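You operate a simulated robot arm through the tools that you are given. There is no shell and no other tool. Be economical: measure what you need, move in short steps, check, and stop when the job is done.

Carry out the task below with a simulated robot arm. There is one attempt and no reset: what you move stays moved.

TASK
Take the pebble from the low end of the desk and put it on top of the wooden block there.
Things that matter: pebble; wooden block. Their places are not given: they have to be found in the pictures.

Only the result counts: the job must be done as asked and must still hold three seconds after the hand-in. Knocking over, shifting, dropping, spilling or breaking anything else fails it.

THE ROBOT
A 7-joint arm with a two-finger parallel gripper, fixed in place. Base frame: the origin is at the foot of the arm, x ahead of it, y to its left, z up; the work surface is at about z = 0. Units: mm, rad, N and s.
With the tool pointing down near the work surface it reaches from about 220 to 580 mm from the base axis. Its first joint turns from -1.152 to 1.152 rad. Payload 2.5 kg.
The TCP is the grasp point between the finger pads, 23 mm short of the fingertips. In the tool frame z runs along the fingers and y along their closing line. Largest opening 94 mm; finger width 38, thickness 10; the body of the gripper, 54 by 96 mm, starts 39 mm behind the TCP.
Orientation is that of the tool frame in the base frame, as a unit quaternion [x, y, z, w]. With the fingers straight down and closing along the base's y, the tool's x points along the base's -x, its y along +y and its z along -z.

THE INTERFACE
- The arm moves only by the tool apply_moves. Its argument "commands" is a list of rows, each a list of 5 numbers: the finger opening in mm, from 0 to 94, then the shift along the base's x, y, z in mm, then the turn about the base's z in degrees. In form: [[fingers, dx, dy, dz, spin], ...]. A call has 1 to 12 rows; each row shifts and turns the commanded pose from where the row before left it. Each row takes 0.2 s and may step no farther than 50 mm and 0.15 rad from the row before; otherwise, or with a gripper value out of range, the whole call is refused. Where a pose cannot be reached the arm comes as near as it can. A force on the tool above 40 N (or 10 N above the force at the start of the call, whichever is more), or a blocked arm, ends the call early, and 0.2 s more pass. Each finger travels about 108 mm/s and halts on what it meets, pressing with about 34 N; the grip force reading is that of the motor and also rises with nothing between the fingers. The clock runs only during rows and for 0.2 s after the last one: add rows that do not move to give the fingers time. It gives the time, the measured TCP pose, the force on the tool (base axes), the opening and the grip force at its end, in the units of the frame above (readings bear some noise), and new pictures: "pictures" is both (left out), scene, wrist or none.
- Cameras (640 x 400 px; columns grow to the right, rows downward): "scene" is fixed at [105.5, -416.4, 513.4]; the picture's right is [0.87, -0.49, 0.00], its down [-0.40, -0.72, -0.56] and it looks along [0.27, 0.49, -0.83] (base axes); focal length 301 px, centre (320, 200). "wrist" rides on the gripper at [-39, 0, -44] in the tool frame; the picture's right is [0.00, -1.00, 0.00], its down [0.97, 0.00, -0.24] and it looks along [0.24, 0.00, 0.97] (tool axes); focal length 218 px, centre (320, 200).
- probe_pixels(camera, pixels): for up to 12 pixels [column, row] of the newest picture of that camera ("zoom" is the newest enlarged one), the place [x, y, z] in the base frame of the surface seen there, good to about 2 mm. The clock stands still meanwhile.
- enlarge(camera, box): a new picture of the part [left, top, right, bottom] of that camera's present view, enlarged. The clock stands still meanwhile.
- close_job(): hands the job in; it is judged then, once.

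Go step by step. Measure first, check grasps and placings, and put right what went wrong. The budget is 60 turns and 120 pictures, counting those below and the enlarged ones. Unless the task says otherwise, let go and move clear before handing in, and close with one line.

The tools are called as name(argument=value, ...) on one line, values as JSON. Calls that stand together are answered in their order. apply_moves: Moves the arm, as the interface text tells. Its arguments: {"type":"object","properties":{"commands":{"type":"array","items":{"type":"array","items":{"type":"number"}}},"pictures":{"type":"string","enum":["both","scene","wrist","none"]}},"required":["commands"]} The other tools are called the same way: probe_pixels (camera, pixels) gives the place of the surface under pixels of a picture; enlarge (camera, box) takes an enlarged picture of a part of a camera's view; close_job () hands the job in.

At the start:

```text
clock: 0.0
ee_pos: [320.6, -125.1, 209.5]
tcp_rot: [0.0, 1.0, 0.0, -0.001]
ft_force: [-0.4, -0.5, 0.8]
grip_width: 94.2
grasp_force: 0.1
```

scene: 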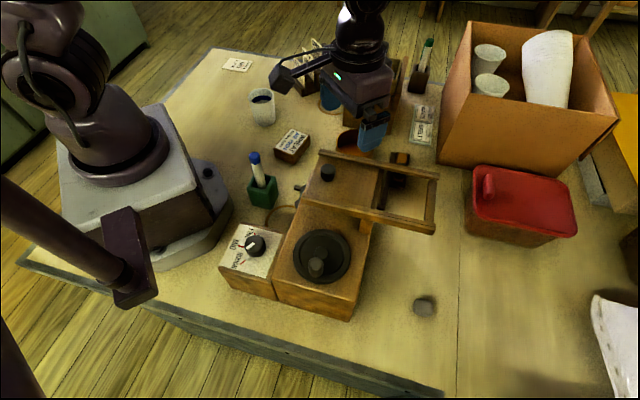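
wrist: 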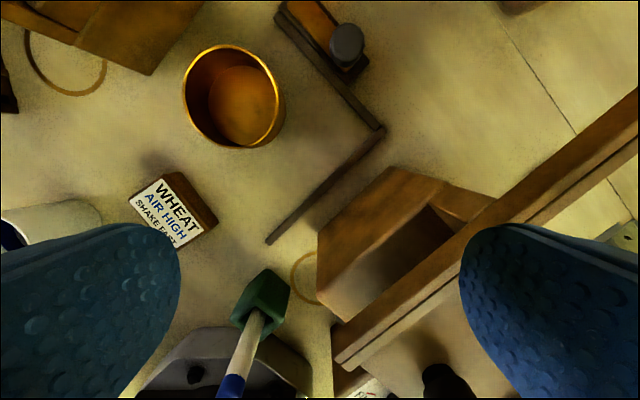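

The scene shows a grey pebble-like thing near (424,306) and a wooden apparatus with several parts; I need a closer look to identify the block and the pebble.

enlarge(camera="scene", box=[200, 120, 460, 330])

enlarge(camera="wrist", box=[200, 0, 640, 400])

probe_pixels(camera="scene", pixels=[[424, 302], [424, 320], [400, 157], [327, 172], [345, 185], [400, 185], [320, 255], [240, 65], [300, 140], [450, 330], [250, 150], [420, 215]])

probe_pixels(camera="wrist", pixels=[[346, 42], [310, 30], [330, 90], [400, 180], [435, 240], [360, 230], [230, 100], [450, 60], [500, 230], [435, 380]])

```text
1.90 times, centred on (330, 225) of scene
```

zoom: 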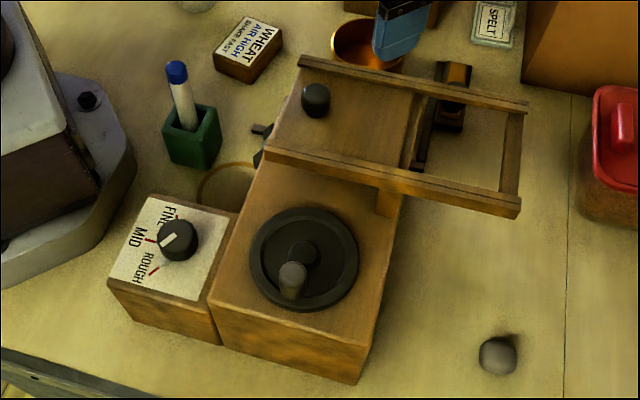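

```text
1.00 times, centred on (420, 200) of wrist
```

zoom: 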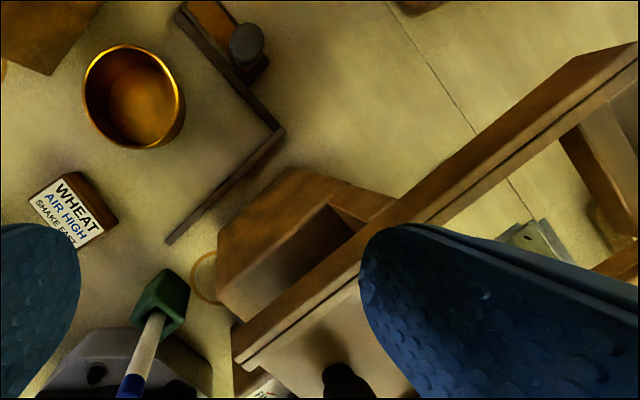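

```text
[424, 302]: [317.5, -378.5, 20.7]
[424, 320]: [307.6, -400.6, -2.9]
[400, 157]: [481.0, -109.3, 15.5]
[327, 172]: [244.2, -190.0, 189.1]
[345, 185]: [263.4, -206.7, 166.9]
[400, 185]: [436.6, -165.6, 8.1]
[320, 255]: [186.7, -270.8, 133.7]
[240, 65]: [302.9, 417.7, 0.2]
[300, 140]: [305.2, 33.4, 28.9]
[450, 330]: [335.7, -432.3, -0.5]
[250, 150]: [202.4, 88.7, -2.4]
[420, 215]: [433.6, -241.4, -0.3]
```

```text
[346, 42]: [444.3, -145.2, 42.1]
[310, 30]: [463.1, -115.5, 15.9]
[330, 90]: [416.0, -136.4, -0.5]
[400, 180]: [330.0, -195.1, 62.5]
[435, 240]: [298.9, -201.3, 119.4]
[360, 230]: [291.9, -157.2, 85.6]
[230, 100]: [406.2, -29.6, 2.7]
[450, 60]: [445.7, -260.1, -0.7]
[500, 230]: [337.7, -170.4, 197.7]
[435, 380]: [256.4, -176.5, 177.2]
```

The pebble at (424,306) is at about (316,-385,0–20), but the wrist view shows a grey knob-like thing on a wooden piece at (346,42). I'll rise straight up, then look wider.

apply_moves(commands=[[94, 0, 0, 40, 0], [94, 0, 0, 40, 0], [94, 0, 0, 40, 0], [94, 0, 0, 40, 0]])

```text
clock: 1.0
ee_pos: [320.1, -124.5, 369.0]
tcp_rot: [-0.001, 1.0, 0.0, 0.0]
ft_force: [0.5, 0.7, 0.0]
grip_width: 94.0
grasp_force: 0.0
```

scene: 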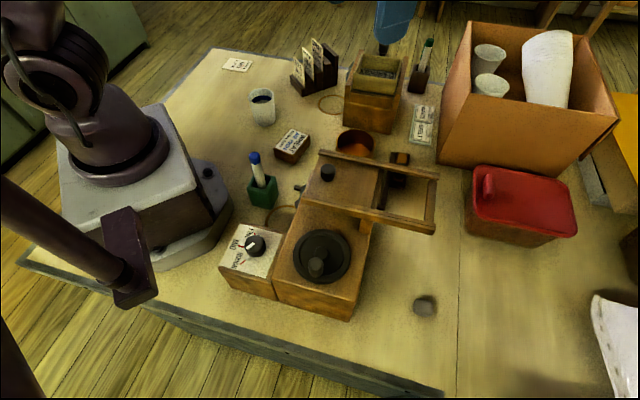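
wrist: 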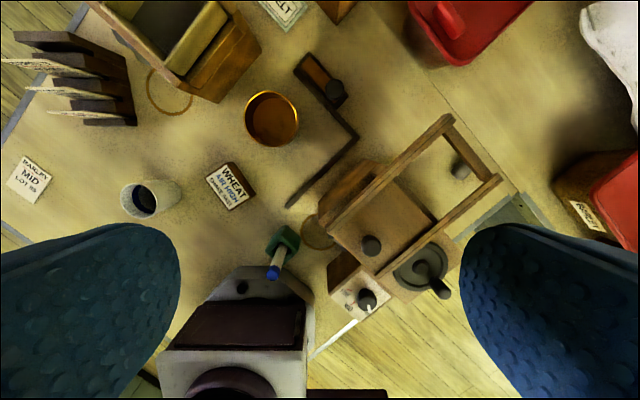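

Now both candidates are visible in the wrist view: pebble at (460,168) and a dark/orange wooden piece with grey knob at (325,80). Enlarging.

enlarge(camera="wrist", box=[270, 40, 390, 220])

enlarge(camera="wrist", box=[380, 110, 540, 210])

enlarge(camera="scene", box=[370, 140, 450, 190])

probe_pixels(camera="wrist", pixels=[[336, 91], [316, 70], [340, 105], [306, 62], [340, 150], [300, 195], [460, 168], [345, 120], [370, 80], [285, 15]])

```text
2.22 times, centred on (330, 130) of wrist
```

zoom: 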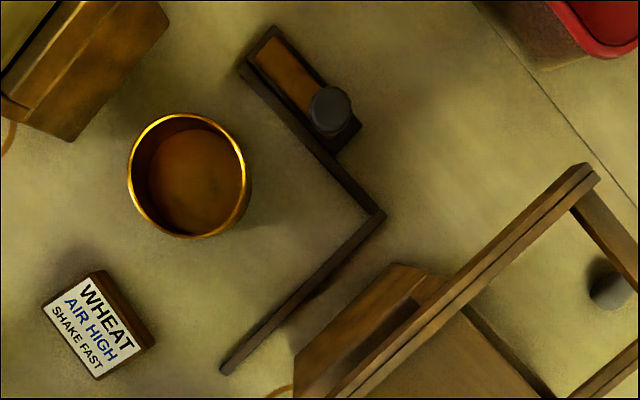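

```text
4.00 times, centred on (460, 160) of wrist
```

zoom: 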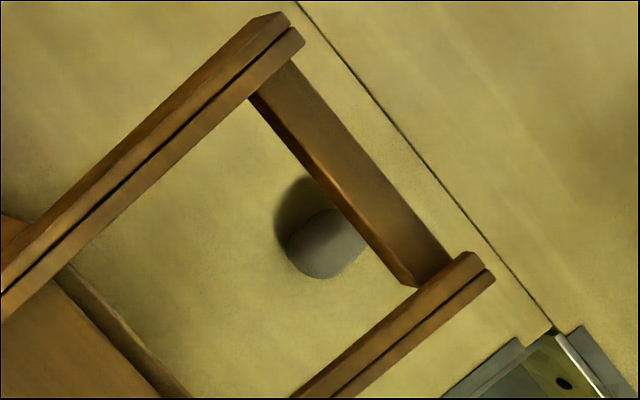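

```text
8.00 times, centred on (410, 165) of scene
```

zoom: 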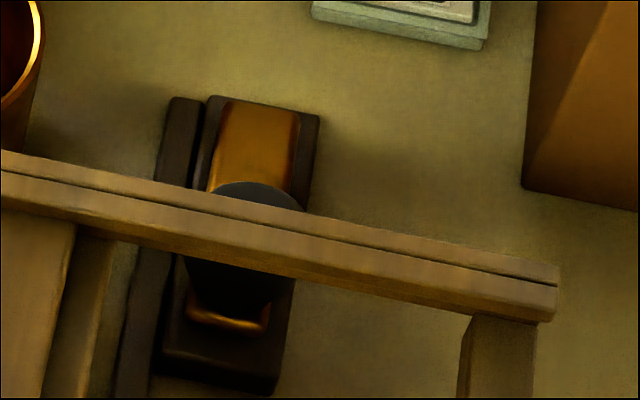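

```text
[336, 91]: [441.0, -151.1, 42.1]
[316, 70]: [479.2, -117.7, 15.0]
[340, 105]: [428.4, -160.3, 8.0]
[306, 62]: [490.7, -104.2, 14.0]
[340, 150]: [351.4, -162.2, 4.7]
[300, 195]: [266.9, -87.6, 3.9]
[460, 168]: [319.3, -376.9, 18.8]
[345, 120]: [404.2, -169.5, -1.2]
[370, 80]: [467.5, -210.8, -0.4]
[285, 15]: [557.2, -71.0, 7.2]
```

The pebble is at about (319,-380) with top ~20 mm; the piece at (440,-150) looks like a tool with a knob, not clearly a plain block. I'll examine the rest of the desk for other pebbles/blocks.

enlarge(camera="scene", box=[200, 20, 450, 180])

enlarge(camera="scene", box=[390, 150, 640, 400])

apply_moves(commands=[[94, 0, -45, 15, 0], [94, 0, -45, 0, 0], [94, 0, -45, 0, 0], [94, 0, -45, 0, 0]], pictures="wrist")

```text
2.50 times, centred on (325, 100) of scene
```

zoom: 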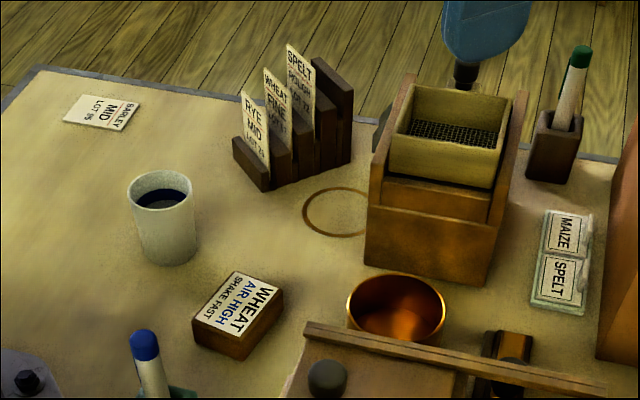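

```text
1.60 times, centred on (515, 275) of scene
```

zoom: 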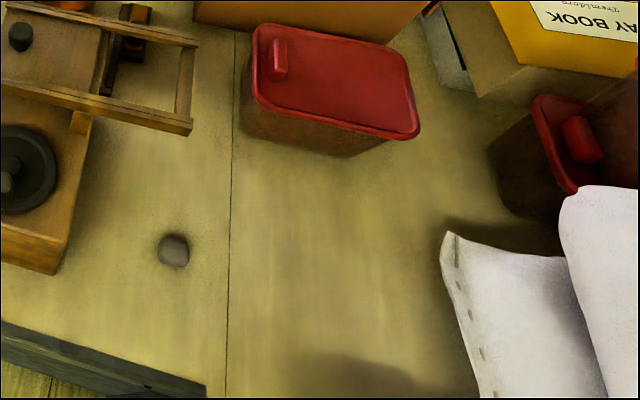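

```text
clock: 2.0
ee_pos: [321.0, -305.9, 383.1]
tcp_rot: [-0.001, 1.0, 0.0, -0.001]
ft_force: [0.0, 0.1, 0.2]
grip_width: 94.0
grasp_force: 0.1
```

wrist: 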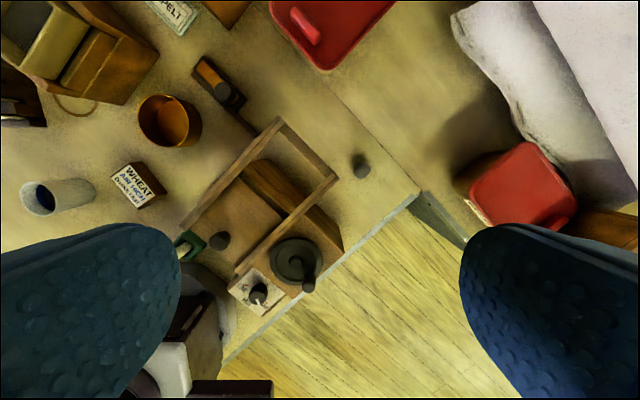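

Wrist view shows pebble at (360,165), and something wooden under the tray around (285,190). I'll enlarge it and probe for desk heights.

enlarge(camera="wrist", box=[170, 40, 400, 310])

enlarge(camera="wrist", box=[380, 80, 640, 250])

probe_pixels(camera="wrist", pixels=[[360, 162], [360, 174], [290, 190], [315, 215], [400, 150], [440, 170], [440, 220], [420, 80], [590, 235], [265, 175], [235, 165], [500, 300]])

```text
1.48 times, centred on (285, 175) of wrist
```

zoom: 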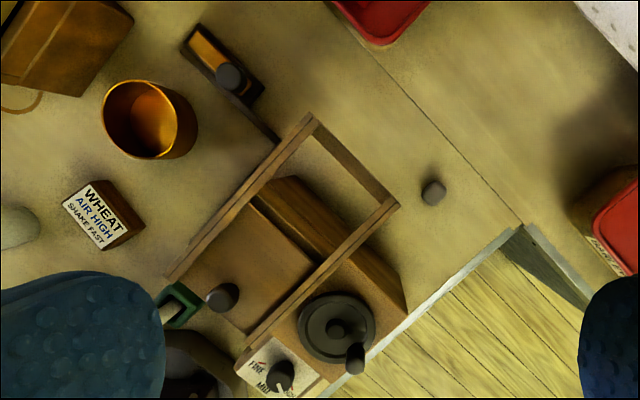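

```text
2.35 times, centred on (510, 165) of wrist
```

zoom: 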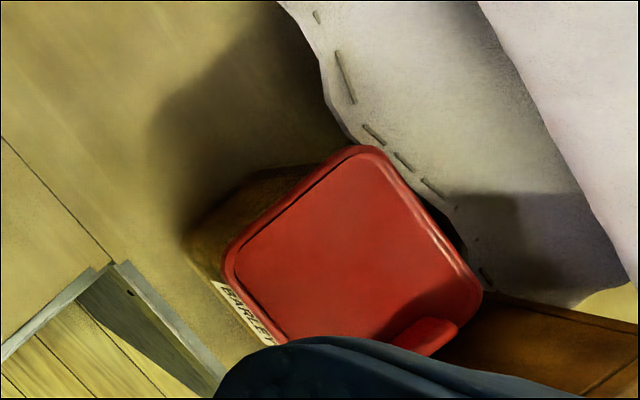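

```text
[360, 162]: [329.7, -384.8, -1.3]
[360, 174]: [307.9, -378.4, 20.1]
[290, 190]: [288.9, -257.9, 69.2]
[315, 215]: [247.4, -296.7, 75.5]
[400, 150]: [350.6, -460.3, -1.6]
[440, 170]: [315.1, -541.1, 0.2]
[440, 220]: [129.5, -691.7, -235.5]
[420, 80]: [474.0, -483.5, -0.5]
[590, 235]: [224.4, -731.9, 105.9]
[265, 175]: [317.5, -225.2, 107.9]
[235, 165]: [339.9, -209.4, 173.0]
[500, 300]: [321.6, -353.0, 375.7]
```

The desk is flat; no other pebble so far. I'll look at the region behind the red bin and box by moving forward.

apply_moves(commands=[[94, 45, 0, 0, 0], [94, 40, 0, 0, 0], [94, 40, 0, 0, 0]], pictures="both")

```text
clock: 2.8
ee_pos: [446.9, -304.0, 382.6]
tcp_rot: [0.0, 1.0, 0.001, -0.001]
ft_force: [0.1, -0.5, 0.2]
grip_width: 94.1
grasp_force: 0.1
```

scene: 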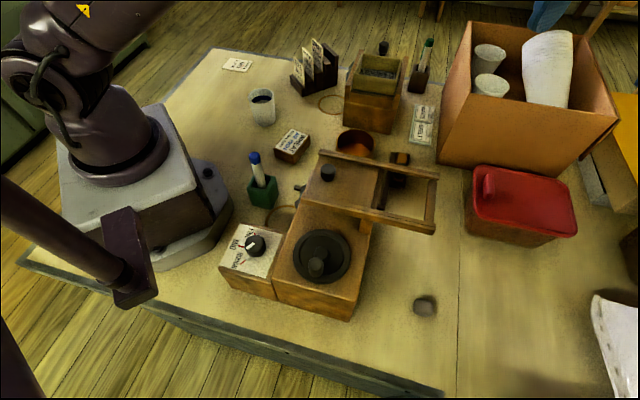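
wrist: 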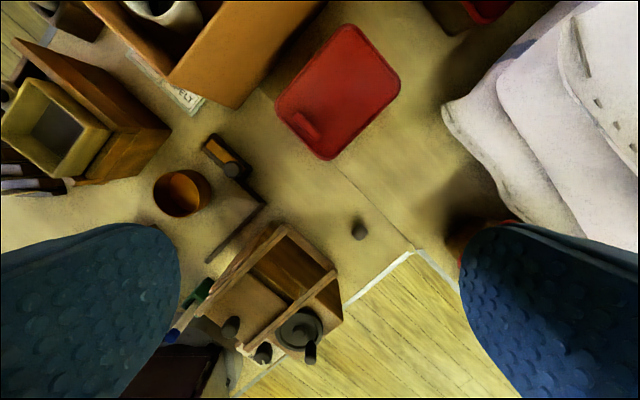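

Nothing new by the bins; now survey the left half of the desk.

apply_moves(commands=[[94, -30, 50, 0, 0], [94, -30, 40, 0, 0], [94, -30, 40, 0, 0], [94, 0, 50, 0, 0], [94, 0, 50, 0, 0], [94, 0, 50, 0, 0], [94, 0, 50, 0, 0], [94, 0, 50, 0, 0], [94, 0, 50, 0, 0]], pictures="both")

```text
refused: row 1 steps farther than a row can; nothing moved
```

apply_moves(commands=[[94, -25, 40, 0, 0], [94, -25, 40, 0, 0], [94, -25, 40, 0, 0], [94, 0, 49, 0, 0], [94, 0, 49, 0, 0], [94, 0, 49, 0, 0], [94, 0, 49, 0, 0], [94, 0, 49, 0, 0], [94, 0, 49, 0, 0]], pictures="both")

```text
clock: 4.8
ee_pos: [370.2, 108.6, 386.1]
tcp_rot: [-0.001, 1.0, -0.001, 0.0]
ft_force: [-0.4, 0.9, 0.1]
grip_width: 94.2
grasp_force: 0.2
```

scene: 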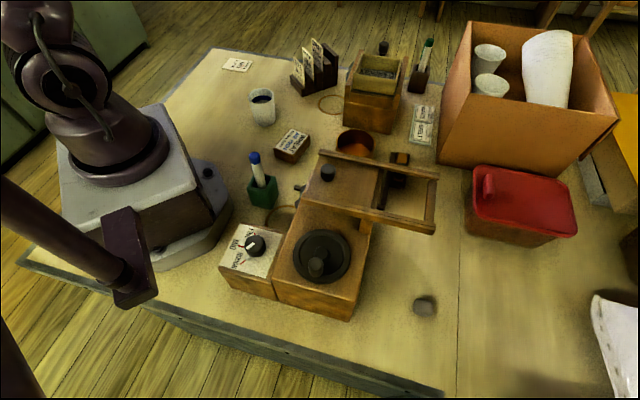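
wrist: 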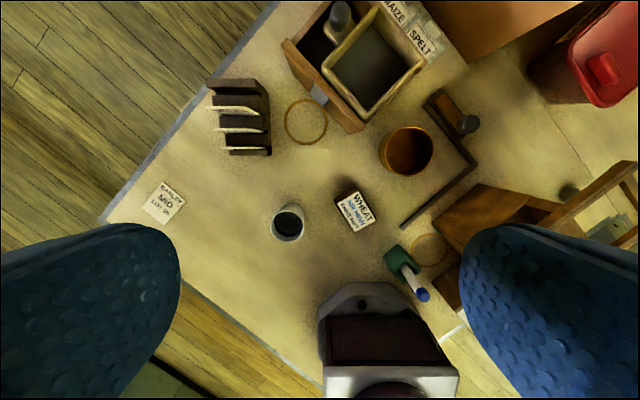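

The only pebble is the one at (316,-383). For the block, candidates are the "WHEAT" item at (355,208) and the knobbed piece at (455,112); I'll enlarge both.

enlarge(camera="wrist", box=[410, 75, 500, 150])

enlarge(camera="wrist", box=[320, 170, 400, 240])

enlarge(camera="scene", box=[260, 115, 330, 175])

enlarge(camera="scene", box=[390, 280, 460, 330])

enlarge(camera="wrist", box=[260, 0, 450, 140])

```text
5.33 times, centred on (455, 112) of wrist
```

zoom: 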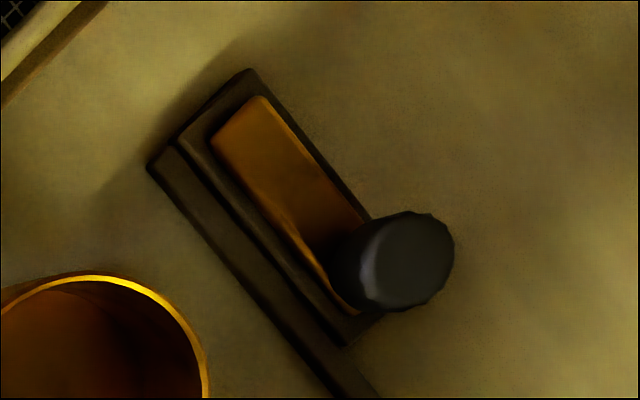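

```text
5.71 times, centred on (360, 205) of wrist
```

zoom: 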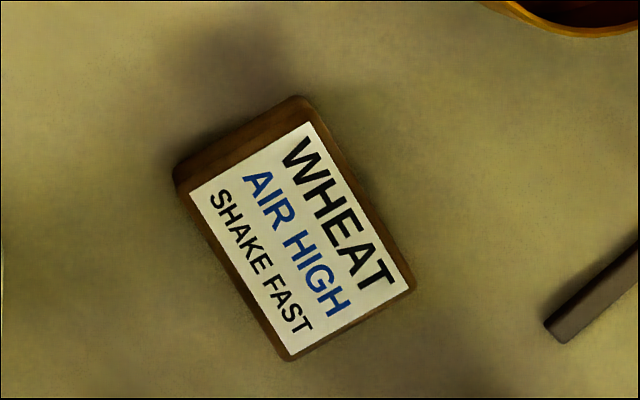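

```text
6.67 times, centred on (295, 145) of scene
```

zoom: 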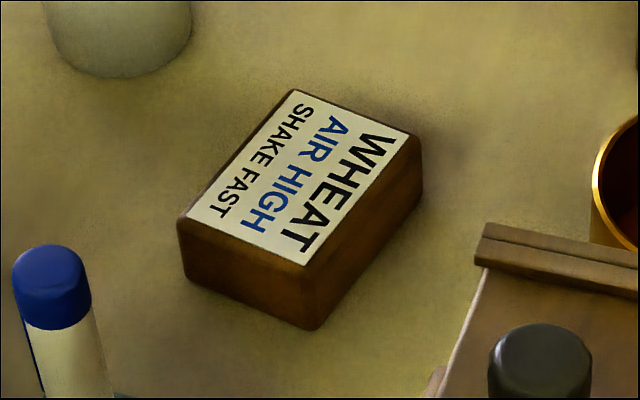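

```text
8.00 times, centred on (425, 305) of scene
```

zoom: 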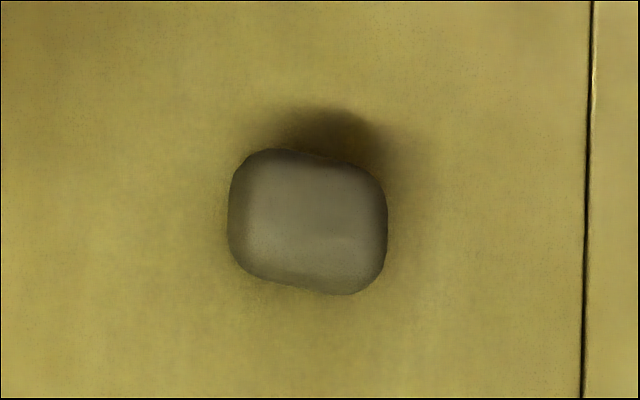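

```text
2.86 times, centred on (355, 70) of wrist
```

zoom: 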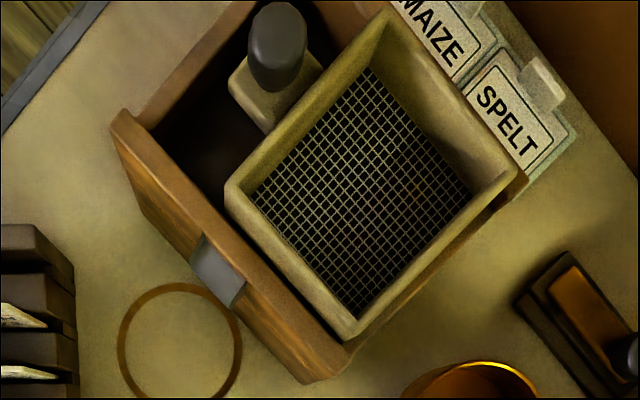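

The pebble is unambiguous; the WHEAT item is a wooden block carrying a card. Check for desk tilt and heights, including the WHEAT block's top and the other wooden parts.

probe_pixels(camera="wrist", pixels=[[230, 200], [150, 215], [260, 60], [200, 250], [240, 320], [320, 170], [355, 205], [500, 90], [420, 240], [345, 190]])

probe_pixels(camera="scene", pixels=[[480, 370], [550, 330], [600, 260], [460, 260], [440, 350], [390, 350], [330, 335], [560, 265], [620, 180], [596, 185], [625, 250]])

enlarge(camera="scene", box=[560, 90, 640, 290])

```text
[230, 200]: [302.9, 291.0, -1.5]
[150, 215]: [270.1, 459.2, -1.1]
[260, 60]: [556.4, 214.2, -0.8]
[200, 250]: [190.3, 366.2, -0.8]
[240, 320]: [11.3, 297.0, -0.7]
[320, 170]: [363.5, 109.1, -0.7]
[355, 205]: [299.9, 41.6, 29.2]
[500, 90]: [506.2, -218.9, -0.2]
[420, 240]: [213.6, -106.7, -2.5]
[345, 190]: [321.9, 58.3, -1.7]
```

```text
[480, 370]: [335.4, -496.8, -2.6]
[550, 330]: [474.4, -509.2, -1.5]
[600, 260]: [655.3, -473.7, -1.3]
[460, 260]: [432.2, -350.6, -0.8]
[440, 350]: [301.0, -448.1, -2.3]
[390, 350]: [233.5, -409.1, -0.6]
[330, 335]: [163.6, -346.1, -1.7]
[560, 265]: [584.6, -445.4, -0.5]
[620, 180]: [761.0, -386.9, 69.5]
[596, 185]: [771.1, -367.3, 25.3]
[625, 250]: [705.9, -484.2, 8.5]
```

```text
2.00 times, centred on (600, 190) of scene
```

zoom: 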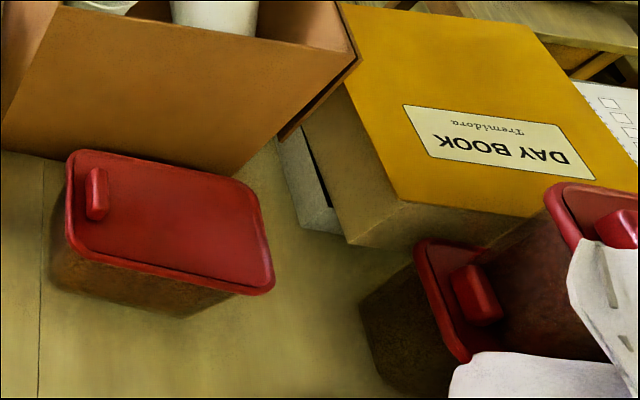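

Desk is level, so "low end" is just the pebble's end. I want a closer look at the wooden parts beside the mill (e.g. the box-like part at (330,-195)) before choosing the block.

apply_moves(commands=[[94, 0, -40, -20, 0], [94, 0, -40, -20, 0], [94, 0, -40, -20, 0], [94, 0, 0, -40, 0], [94, 0, 0, -40, 0]], pictures="wrist")

```text
clock: 6.0
ee_pos: [367.8, -10.6, 244.9]
tcp_rot: [0.0, 1.0, 0.0, 0.001]
ft_force: [-0.1, -0.4, 0.1]
grip_width: 93.8
grasp_force: 0.1
```

wrist: 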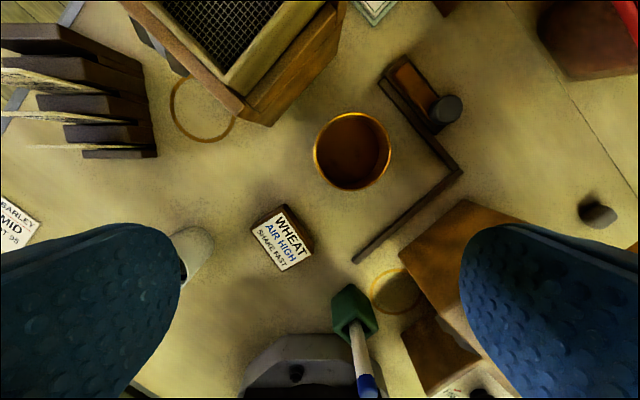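

This confirms the other wooden parts are mill body; the only free wooden block with a clear flat top is the WHEAT one at (283,238). I'll measure its top, then go to the pebble.

enlarge(camera="wrist", box=[230, 190, 340, 290])

probe_pixels(camera="wrist", pixels=[[282, 212], [308, 247], [283, 267], [256, 230], [282, 240], [270, 215]])

apply_moves(commands=[[94, 0, 0, 40, 0], [94, 0, 0, 40, 0], [94, 0, -40, 20, 0], [94, 0, -49, 0, 0], [94, 0, -49, 0, 0], [94, 0, -49, 0, 0], [94, 0, -49, 0, 0], [94, -25, -40, 0, 0], [94, -25, -40, 0, 0], [94, 0, -49, 0, 0]], pictures="wrist")

```text
4.00 times, centred on (285, 240) of wrist
```

zoom: 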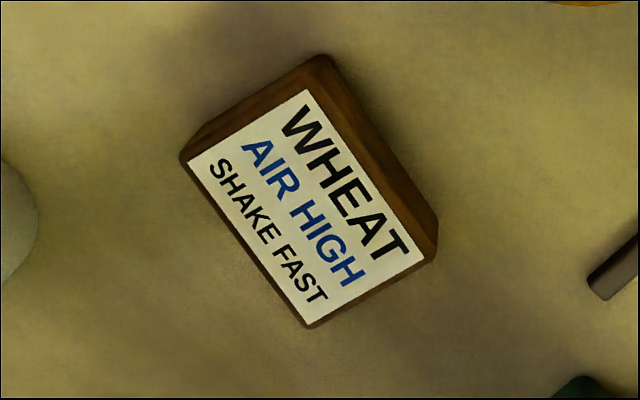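

```text
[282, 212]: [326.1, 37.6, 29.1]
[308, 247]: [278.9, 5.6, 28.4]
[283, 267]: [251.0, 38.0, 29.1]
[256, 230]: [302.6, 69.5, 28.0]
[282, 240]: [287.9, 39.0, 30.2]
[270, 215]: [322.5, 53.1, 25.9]
```

```text
clock: 8.2
ee_pos: [322.5, -376.5, 344.2]
tcp_rot: [-0.001, 1.0, 0.0, 0.001]
ft_force: [1.1, -0.7, 0.1]
grip_width: 94.3
grasp_force: 0.1
```

wrist: 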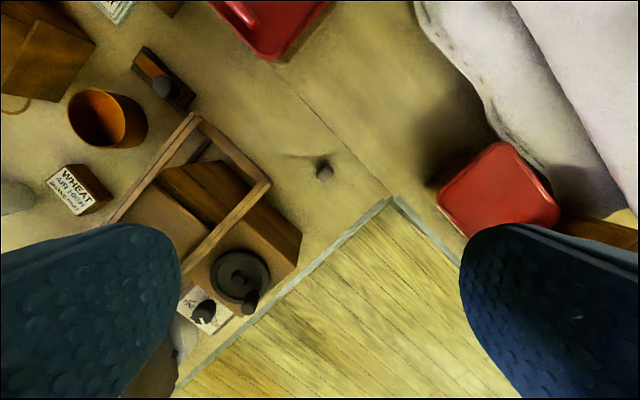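

The block's top is ~57×43 mm at z≈29, centred (289,38). Now measure the pebble at (325,170) and tray corner (270,185) for clearance.

enlarge(camera="wrist", box=[260, 130, 380, 210])

probe_pixels(camera="wrist", pixels=[[324, 174], [324, 167], [318, 174], [330, 172], [269, 185], [262, 190], [200, 118], [298, 235], [300, 245], [235, 150], [324, 179]])

```text
5.00 times, centred on (320, 170) of wrist
```

zoom: 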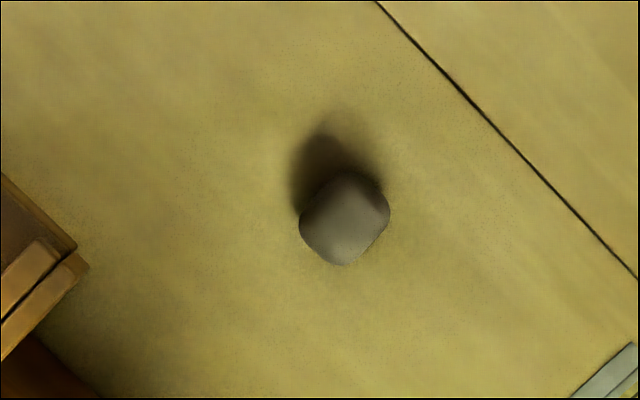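

```text
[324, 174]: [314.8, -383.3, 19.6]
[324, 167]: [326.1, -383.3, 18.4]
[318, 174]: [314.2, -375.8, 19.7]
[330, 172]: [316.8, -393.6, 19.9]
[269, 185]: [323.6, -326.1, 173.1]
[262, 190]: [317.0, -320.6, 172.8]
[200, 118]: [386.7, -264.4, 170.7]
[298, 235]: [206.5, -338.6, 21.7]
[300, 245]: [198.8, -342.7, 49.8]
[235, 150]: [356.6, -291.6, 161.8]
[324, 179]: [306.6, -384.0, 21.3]
```

Pebble is a rounded ~30 mm square, ~21 mm tall, centred near (315,-384), with sides along (0.87,-0.49). Tray corner is at (324,-326,173), so I'll close along (0.87,-0.49) with the camera facing away from the tray: spin -120°.

apply_moves(commands=[[94, 0, 0, 0, -8], [94, 0, 0, 0, -8], [94, 0, 0, 0, -8], [94, 0, 0, 0, -8], [94, 0, 0, 0, -8], [94, 0, 0, 0, -8], [94, 0, 0, 0, -8], [94, 0, 0, 0, -8]], pictures="none")

apply_moves(commands=[[94, 0, 0, 0, -8], [94, 0, 0, 0, -8], [94, 0, 0, 0, -8], [94, 0, 0, 0, -8], [94, 0, 0, 0, -8], [94, 0, 0, 0, -8], [94, 0, 0, 0, -8]], pictures="both")

```text
clock: 10.0
ee_pos: [320.3, -375.3, 344.5]
tcp_rot: [0.532, 0.847, -0.001, 0.0]
ft_force: [-0.4, 0.0, -0.2]
grip_width: 94.0
grasp_force: 0.0
```

```text
clock: 11.6
ee_pos: [320.7, -375.4, 343.4]
tcp_rot: [0.867, 0.499, 0.0, 0.0]
ft_force: [0.4, -0.5, 1.2]
grip_width: 94.1
grasp_force: 0.2
```

scene: 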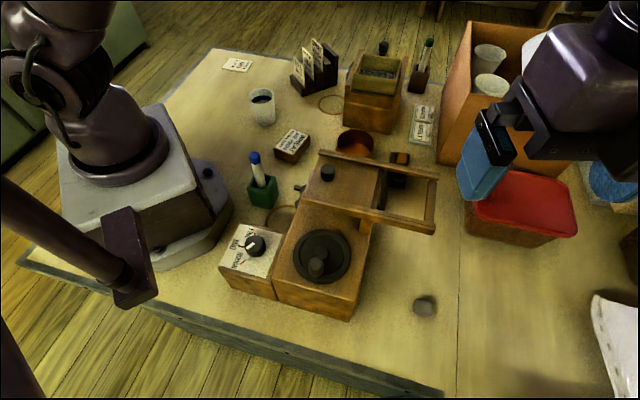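
wrist: 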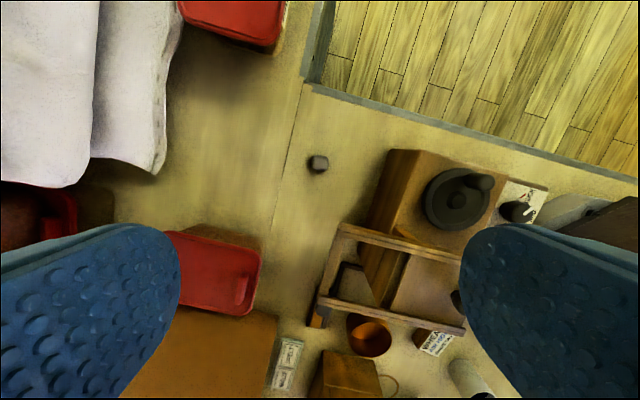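

Orientation is right and the pebble appears aligned at (319,163). Move above it with a slight offset away from the tray and descend to a check height.

apply_moves(commands=[[80, -8, -12, 0, 0], [70, 0, 0, -45, 0], [70, 0, 0, -45, 0], [70, 0, 0, -40, 0], [70, 0, 0, -40, 0], [70, 0, 0, -40, 0], [70, 0, 0, -20, 0], [70, 0, 0, 0, 0]], pictures="both")

```text
clock: 13.4
ee_pos: [311.7, -390.1, 112.8]
tcp_rot: [0.866, 0.5, 0.0, 0.0]
ft_force: [0.0, 0.1, 0.0]
grip_width: 70.0
grasp_force: 0.0
```

scene: 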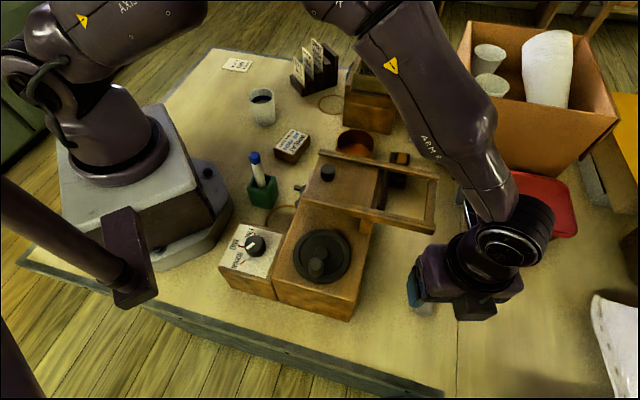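
wrist: 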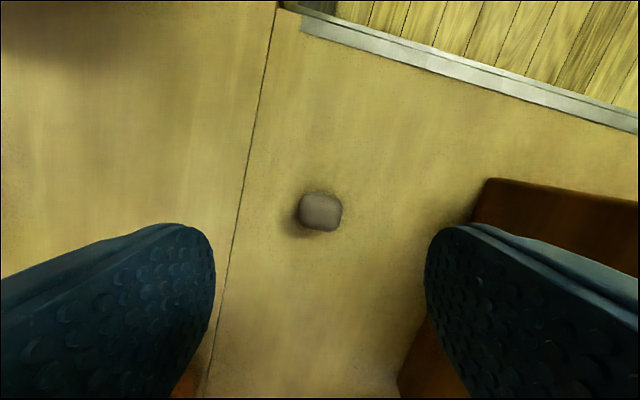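

Pebble is centred between fingers at (320,212). Check clearance of the wrist link to the tray corner before lowering further.

probe_pixels(camera="scene", pixels=[[480, 215], [468, 190], [450, 150], [460, 240], [425, 260], [440, 270], [435, 215], [436, 185], [430, 232], [490, 240]])

probe_pixels(camera="wrist", pixels=[[320, 212], [303, 212], [340, 212], [320, 195], [320, 229]])

enlarge(camera="scene", box=[360, 120, 570, 340])

```text
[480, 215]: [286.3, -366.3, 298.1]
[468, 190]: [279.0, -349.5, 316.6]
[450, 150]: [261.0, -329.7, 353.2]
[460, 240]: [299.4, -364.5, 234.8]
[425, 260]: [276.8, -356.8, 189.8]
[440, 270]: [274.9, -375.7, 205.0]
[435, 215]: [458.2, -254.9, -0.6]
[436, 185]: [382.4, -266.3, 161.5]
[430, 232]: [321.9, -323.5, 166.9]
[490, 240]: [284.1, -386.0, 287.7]
```

```text
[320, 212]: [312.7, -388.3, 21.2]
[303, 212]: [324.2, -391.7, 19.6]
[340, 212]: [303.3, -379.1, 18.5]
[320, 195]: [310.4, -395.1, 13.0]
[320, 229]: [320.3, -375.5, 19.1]
```

```text
1.82 times, centred on (465, 230) of scene
```

zoom: 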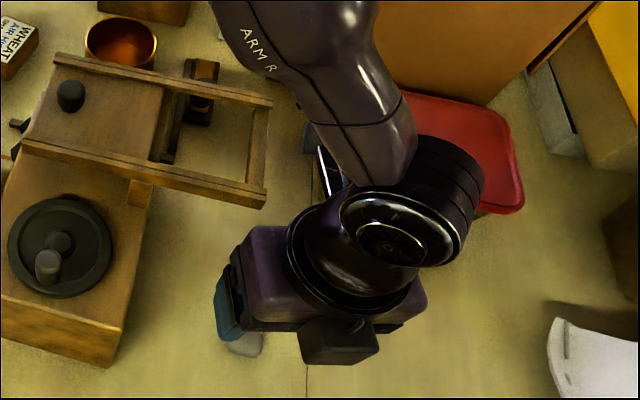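

Clearances look adequate (axis ~67 mm from tray corner; flange radius smaller). Lower in steps to z≈60 first and check.

apply_moves(commands=[[70, 0, 0, -25, 0], [70, 0, 0, -25, 0], [70, 0, 0, 0, 0]], pictures="scene")

enlarge(camera="scene", box=[360, 120, 570, 340])

```text
clock: 14.2
ee_pos: [312.3, -390.1, 64.0]
tcp_rot: [0.866, 0.5, 0.0, 0.0]
ft_force: [0.3, -0.3, -0.2]
grip_width: 69.9
grasp_force: 0.0
```

scene: 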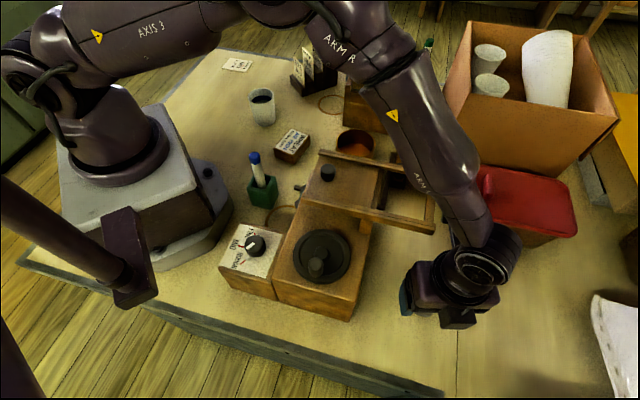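

```text
1.82 times, centred on (465, 230) of scene
```

zoom: 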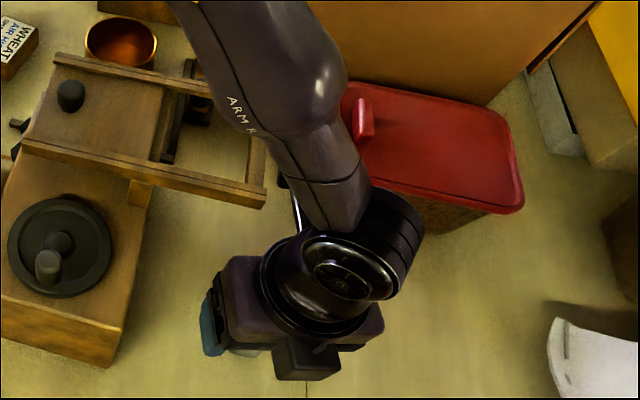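

The forearm now passes over the tray corner; probe its silhouette heights before the last 37 mm.

probe_pixels(camera="zoom", pixels=[[230, 105], [250, 125], [275, 155], [295, 190], [310, 220], [290, 120], [320, 170], [285, 180]])

```text
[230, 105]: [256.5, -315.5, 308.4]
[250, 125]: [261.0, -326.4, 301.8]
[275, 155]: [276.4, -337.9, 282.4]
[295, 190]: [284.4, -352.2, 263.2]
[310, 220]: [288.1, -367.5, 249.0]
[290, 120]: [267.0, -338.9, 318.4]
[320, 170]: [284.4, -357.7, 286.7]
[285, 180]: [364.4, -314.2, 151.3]
```

Forearm underside near the tray is around z≈255, so another 33 mm leaves good margin. Lower to z≈30 and close gently onto the pebble.

apply_moves(commands=[[70, 0, 0, -18, 0], [70, 0, 0, -17, 0], [70, 0, 0, 0, 0]], pictures="both")

```text
clock: 15.0
ee_pos: [311.4, -389.1, 29.3]
tcp_rot: [0.866, 0.499, 0.0, 0.0]
ft_force: [0.9, 0.3, -0.3]
grip_width: 69.9
grasp_force: 0.1
```

scene: 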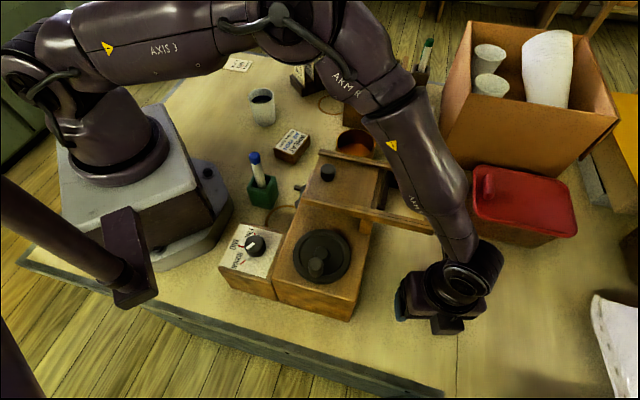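
wrist: 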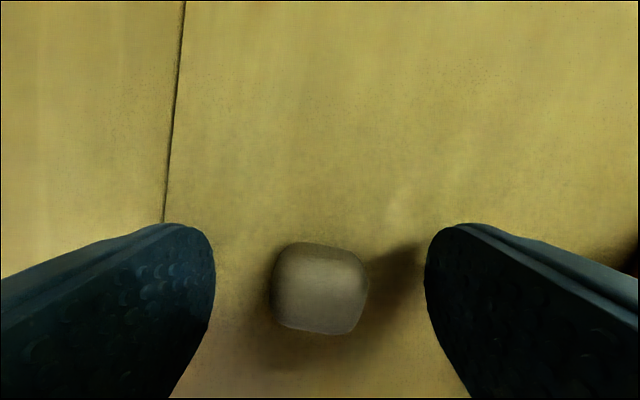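

The pebble sits centred between the pads at (320,288). Lower 3 mm and close.

apply_moves(commands=[[70, 0, 0, -3, 0], [45, 0, 0, 0, 0], [30, 0, 0, 0, 0], [15, 0, 0, 0, 0], [15, 0, 0, 0, 0]], pictures="wrist")

```text
clock: 16.2
ee_pos: [313.0, -389.1, 26.6]
tcp_rot: [0.866, 0.5, -0.001, 0.0]
ft_force: [-0.3, -0.8, -0.3]
grip_width: 28.1
grasp_force: 33.8
```

wrist: 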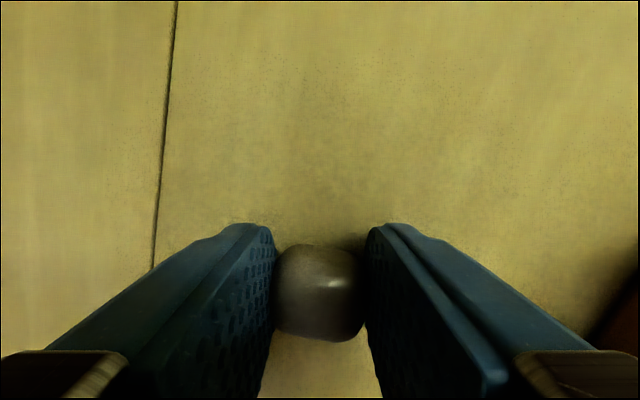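

The pebble is held (opening 28 mm, 34 N). Lift straight up to a safe height.

apply_moves(commands=[[15, 0, 0, 20, 0], [15, 0, 0, 30, 0], [15, 0, 0, 40, 0], [15, 0, 0, 45, 0], [15, 0, 0, 45, 0], [15, 0, 0, 45, 0], [15, 0, 0, 45, 0], [15, 0, 0, 40, 0]], pictures="both")

```text
clock: 18.0
ee_pos: [312.9, -386.5, 334.6]
tcp_rot: [0.866, 0.5, 0.0, -0.002]
ft_force: [0.1, -0.1, -0.1]
grip_width: 27.8
grasp_force: 34.1
```

scene: 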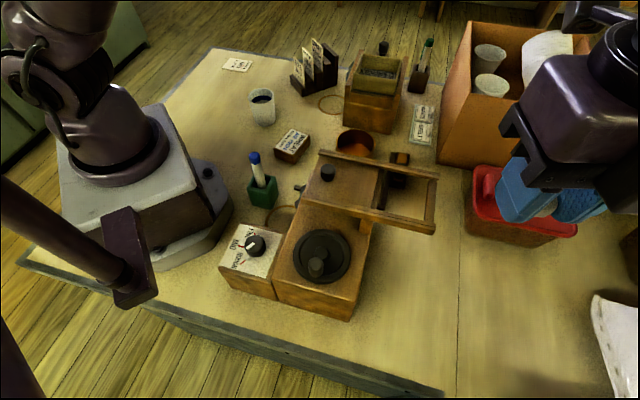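
wrist: 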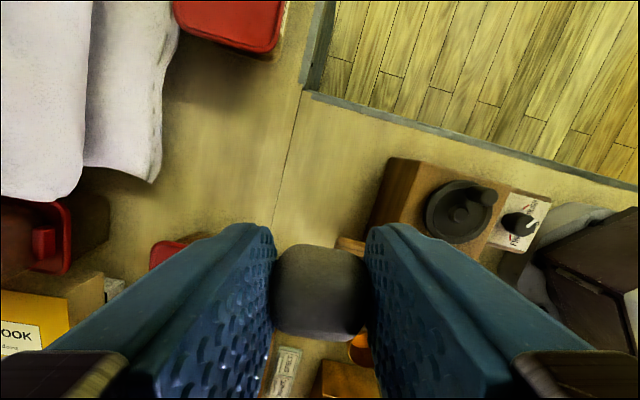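

Pebble is securely held. Travel over to the WHEAT block, spinning back by 60° so the fingers line up with its long axis; probe the neighbours meanwhile.

probe_pixels(camera="scene", pixels=[[254, 156], [262, 180], [262, 200], [262, 92], [262, 122], [291, 145], [280, 150], [327, 168]])

apply_moves(commands=[[15, -2, 46, 0, 7], [15, -2, 46, 0, 7], [15, -2, 46, 0, 7], [15, -2, 46, 0, 7], [15, -2, 46, 0, 7], [15, -3, 46, 0, 7], [15, -3, 46, 0, 7], [15, -3, 46, 0, 7], [15, -3, 46, 0, 4], [15, 0, 6, 0, 0], [15, 0, 0, 0, 0]], pictures="both")

```text
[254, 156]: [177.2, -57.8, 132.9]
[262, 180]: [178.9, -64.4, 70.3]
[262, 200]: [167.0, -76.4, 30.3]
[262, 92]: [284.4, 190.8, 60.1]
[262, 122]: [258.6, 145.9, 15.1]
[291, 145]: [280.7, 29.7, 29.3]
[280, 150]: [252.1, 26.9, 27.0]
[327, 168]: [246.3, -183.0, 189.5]
```

```text
clock: 20.4
ee_pos: [291.3, 36.1, 336.8]
tcp_rot: [0.5, 0.866, 0.0, 0.001]
ft_force: [0.8, 0.0, -1.3]
grip_width: 28.0
grasp_force: 34.0
```

scene: 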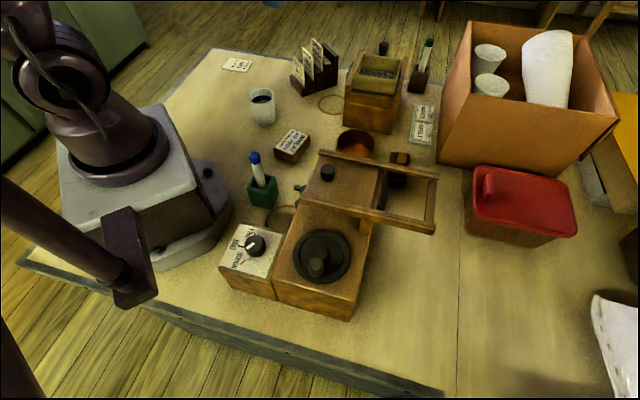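
wrist: 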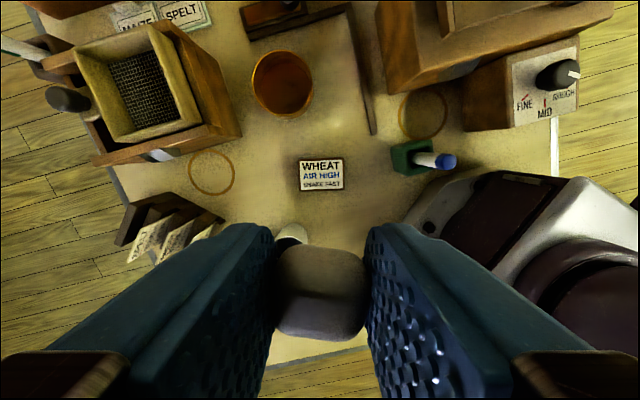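

Block is directly below and aligned ((321,174)); neighbours (pen at (178,-60), cup at (285,170)) are clear. Descend to z≈75 and check.

apply_moves(commands=[[15, 0, -2, -45, 0], [15, 0, 0, -45, 0], [15, 0, 0, -45, 0], [15, 0, 0, -45, 0], [15, 0, 0, -40, 0], [15, 0, 0, -30, 0], [15, 0, 0, -12, 0], [15, 0, 0, 0, 0]], pictures="both")

enlarge(camera="scene", box=[240, 90, 350, 180])

```text
clock: 22.2
ee_pos: [290.5, 30.1, 75.2]
tcp_rot: [0.5, 0.866, 0.0, 0.0]
ft_force: [0.4, -0.3, -1.0]
grip_width: 27.5
grasp_force: 33.8
```

scene: 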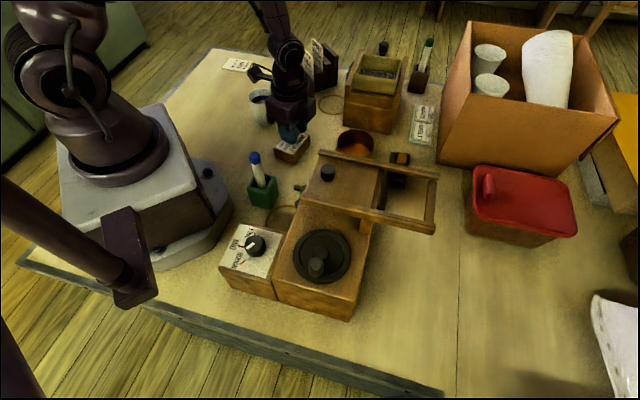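
wrist: 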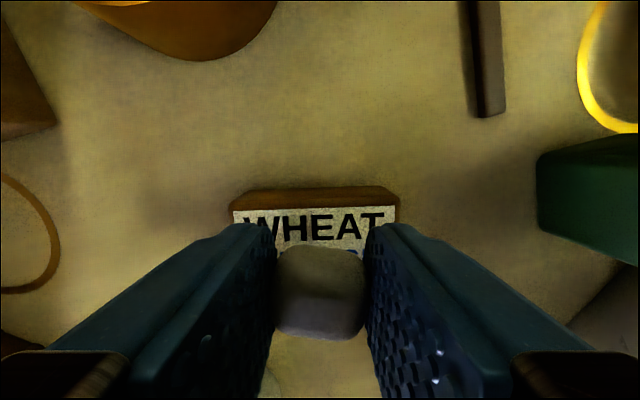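

```text
4.44 times, centred on (295, 135) of scene
```

zoom: 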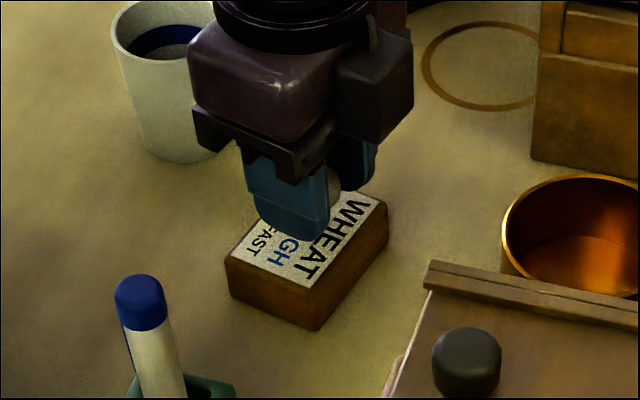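

Pebble is over the block's middle; nudge +3 mm in y and lower to contact height (z≈57).

apply_moves(commands=[[15, 0, 3, -10, 0], [15, 0, 0, -7, 0], [15, 0, 0, 0, 0]], pictures="wrist")

enlarge(camera="scene", box=[270, 110, 330, 170])

```text
clock: 23.0
ee_pos: [289.8, 32.8, 58.4]
tcp_rot: [0.5, 0.866, 0.0, 0.0]
ft_force: [-0.6, -0.2, 0.6]
grip_width: 28.0
grasp_force: 33.7
```

wrist: 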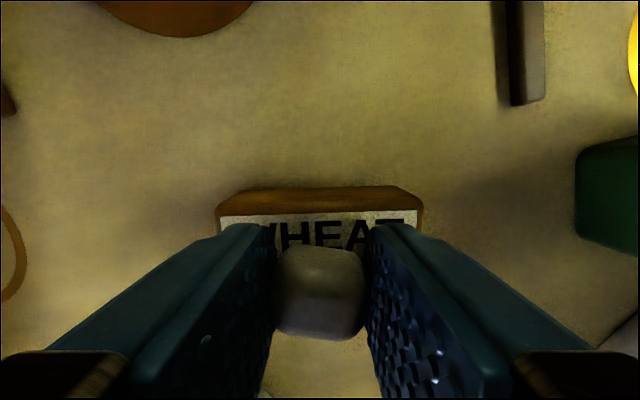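

```text
6.67 times, centred on (300, 140) of scene
```

zoom: 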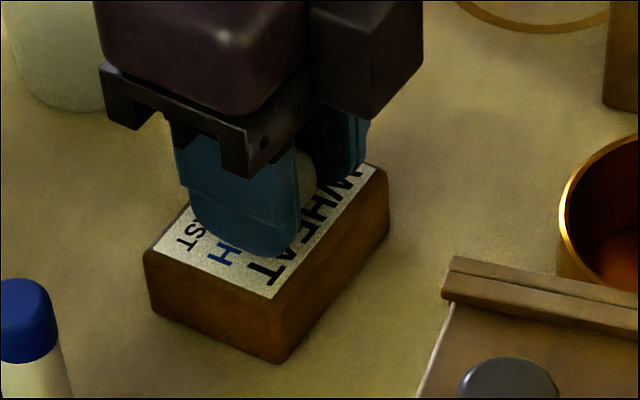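

Tips sit just above the block's top. Lower by 1 mm steps to feel contact.

apply_moves(commands=[[15, 0, 0, -1, 0], [15, 0, 0, 0, 0]], pictures="none")

apply_moves(commands=[[15, 0, 0, -1, 0], [15, 0, 0, 0, 0]], pictures="none")

```text
clock: 23.6
ee_pos: [289.4, 33.9, 58.3]
tcp_rot: [0.5, 0.866, 0.0, 0.0]
ft_force: [-0.3, 0.6, -0.4]
grip_width: 27.9
grasp_force: 33.9
```

```text
clock: 24.2
ee_pos: [290.0, 33.7, 56.8]
tcp_rot: [0.5, 0.866, 0.0, 0.0]
ft_force: [-0.8, 0.4, 1.0]
grip_width: 27.9
grasp_force: 33.6
```

Still no clear contact at z≈56.8; one more millimetre, then open slowly.

apply_moves(commands=[[15, 0, 0, -1, 0], [15, 0, 0, 0, 0]], pictures="none")

apply_moves(commands=[[30, 0, 0, 0, 0], [36, 0, 0, 0, 0], [46, 0, 0, 0, 0], [56, 0, 0, 0, 0]], pictures="wrist")

```text
clock: 24.8
ee_pos: [290.0, 34.5, 56.0]
tcp_rot: [0.5, 0.866, 0.0, 0.002]
ft_force: [-4.7, -1.2, 28.7]
grip_width: 28.0
grasp_force: 34.4
```

```text
clock: 25.8
ee_pos: [289.6, 34.0, 55.4]
tcp_rot: [0.5, 0.866, 0.0, 0.0]
ft_force: [0.2, 1.1, 0.4]
grip_width: 56.0
grasp_force: 0.1
```

wrist: 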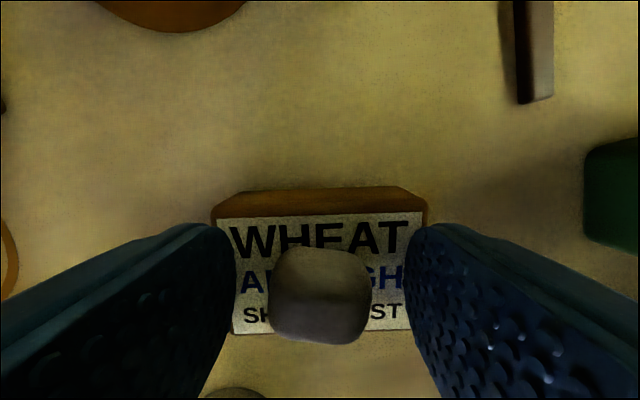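

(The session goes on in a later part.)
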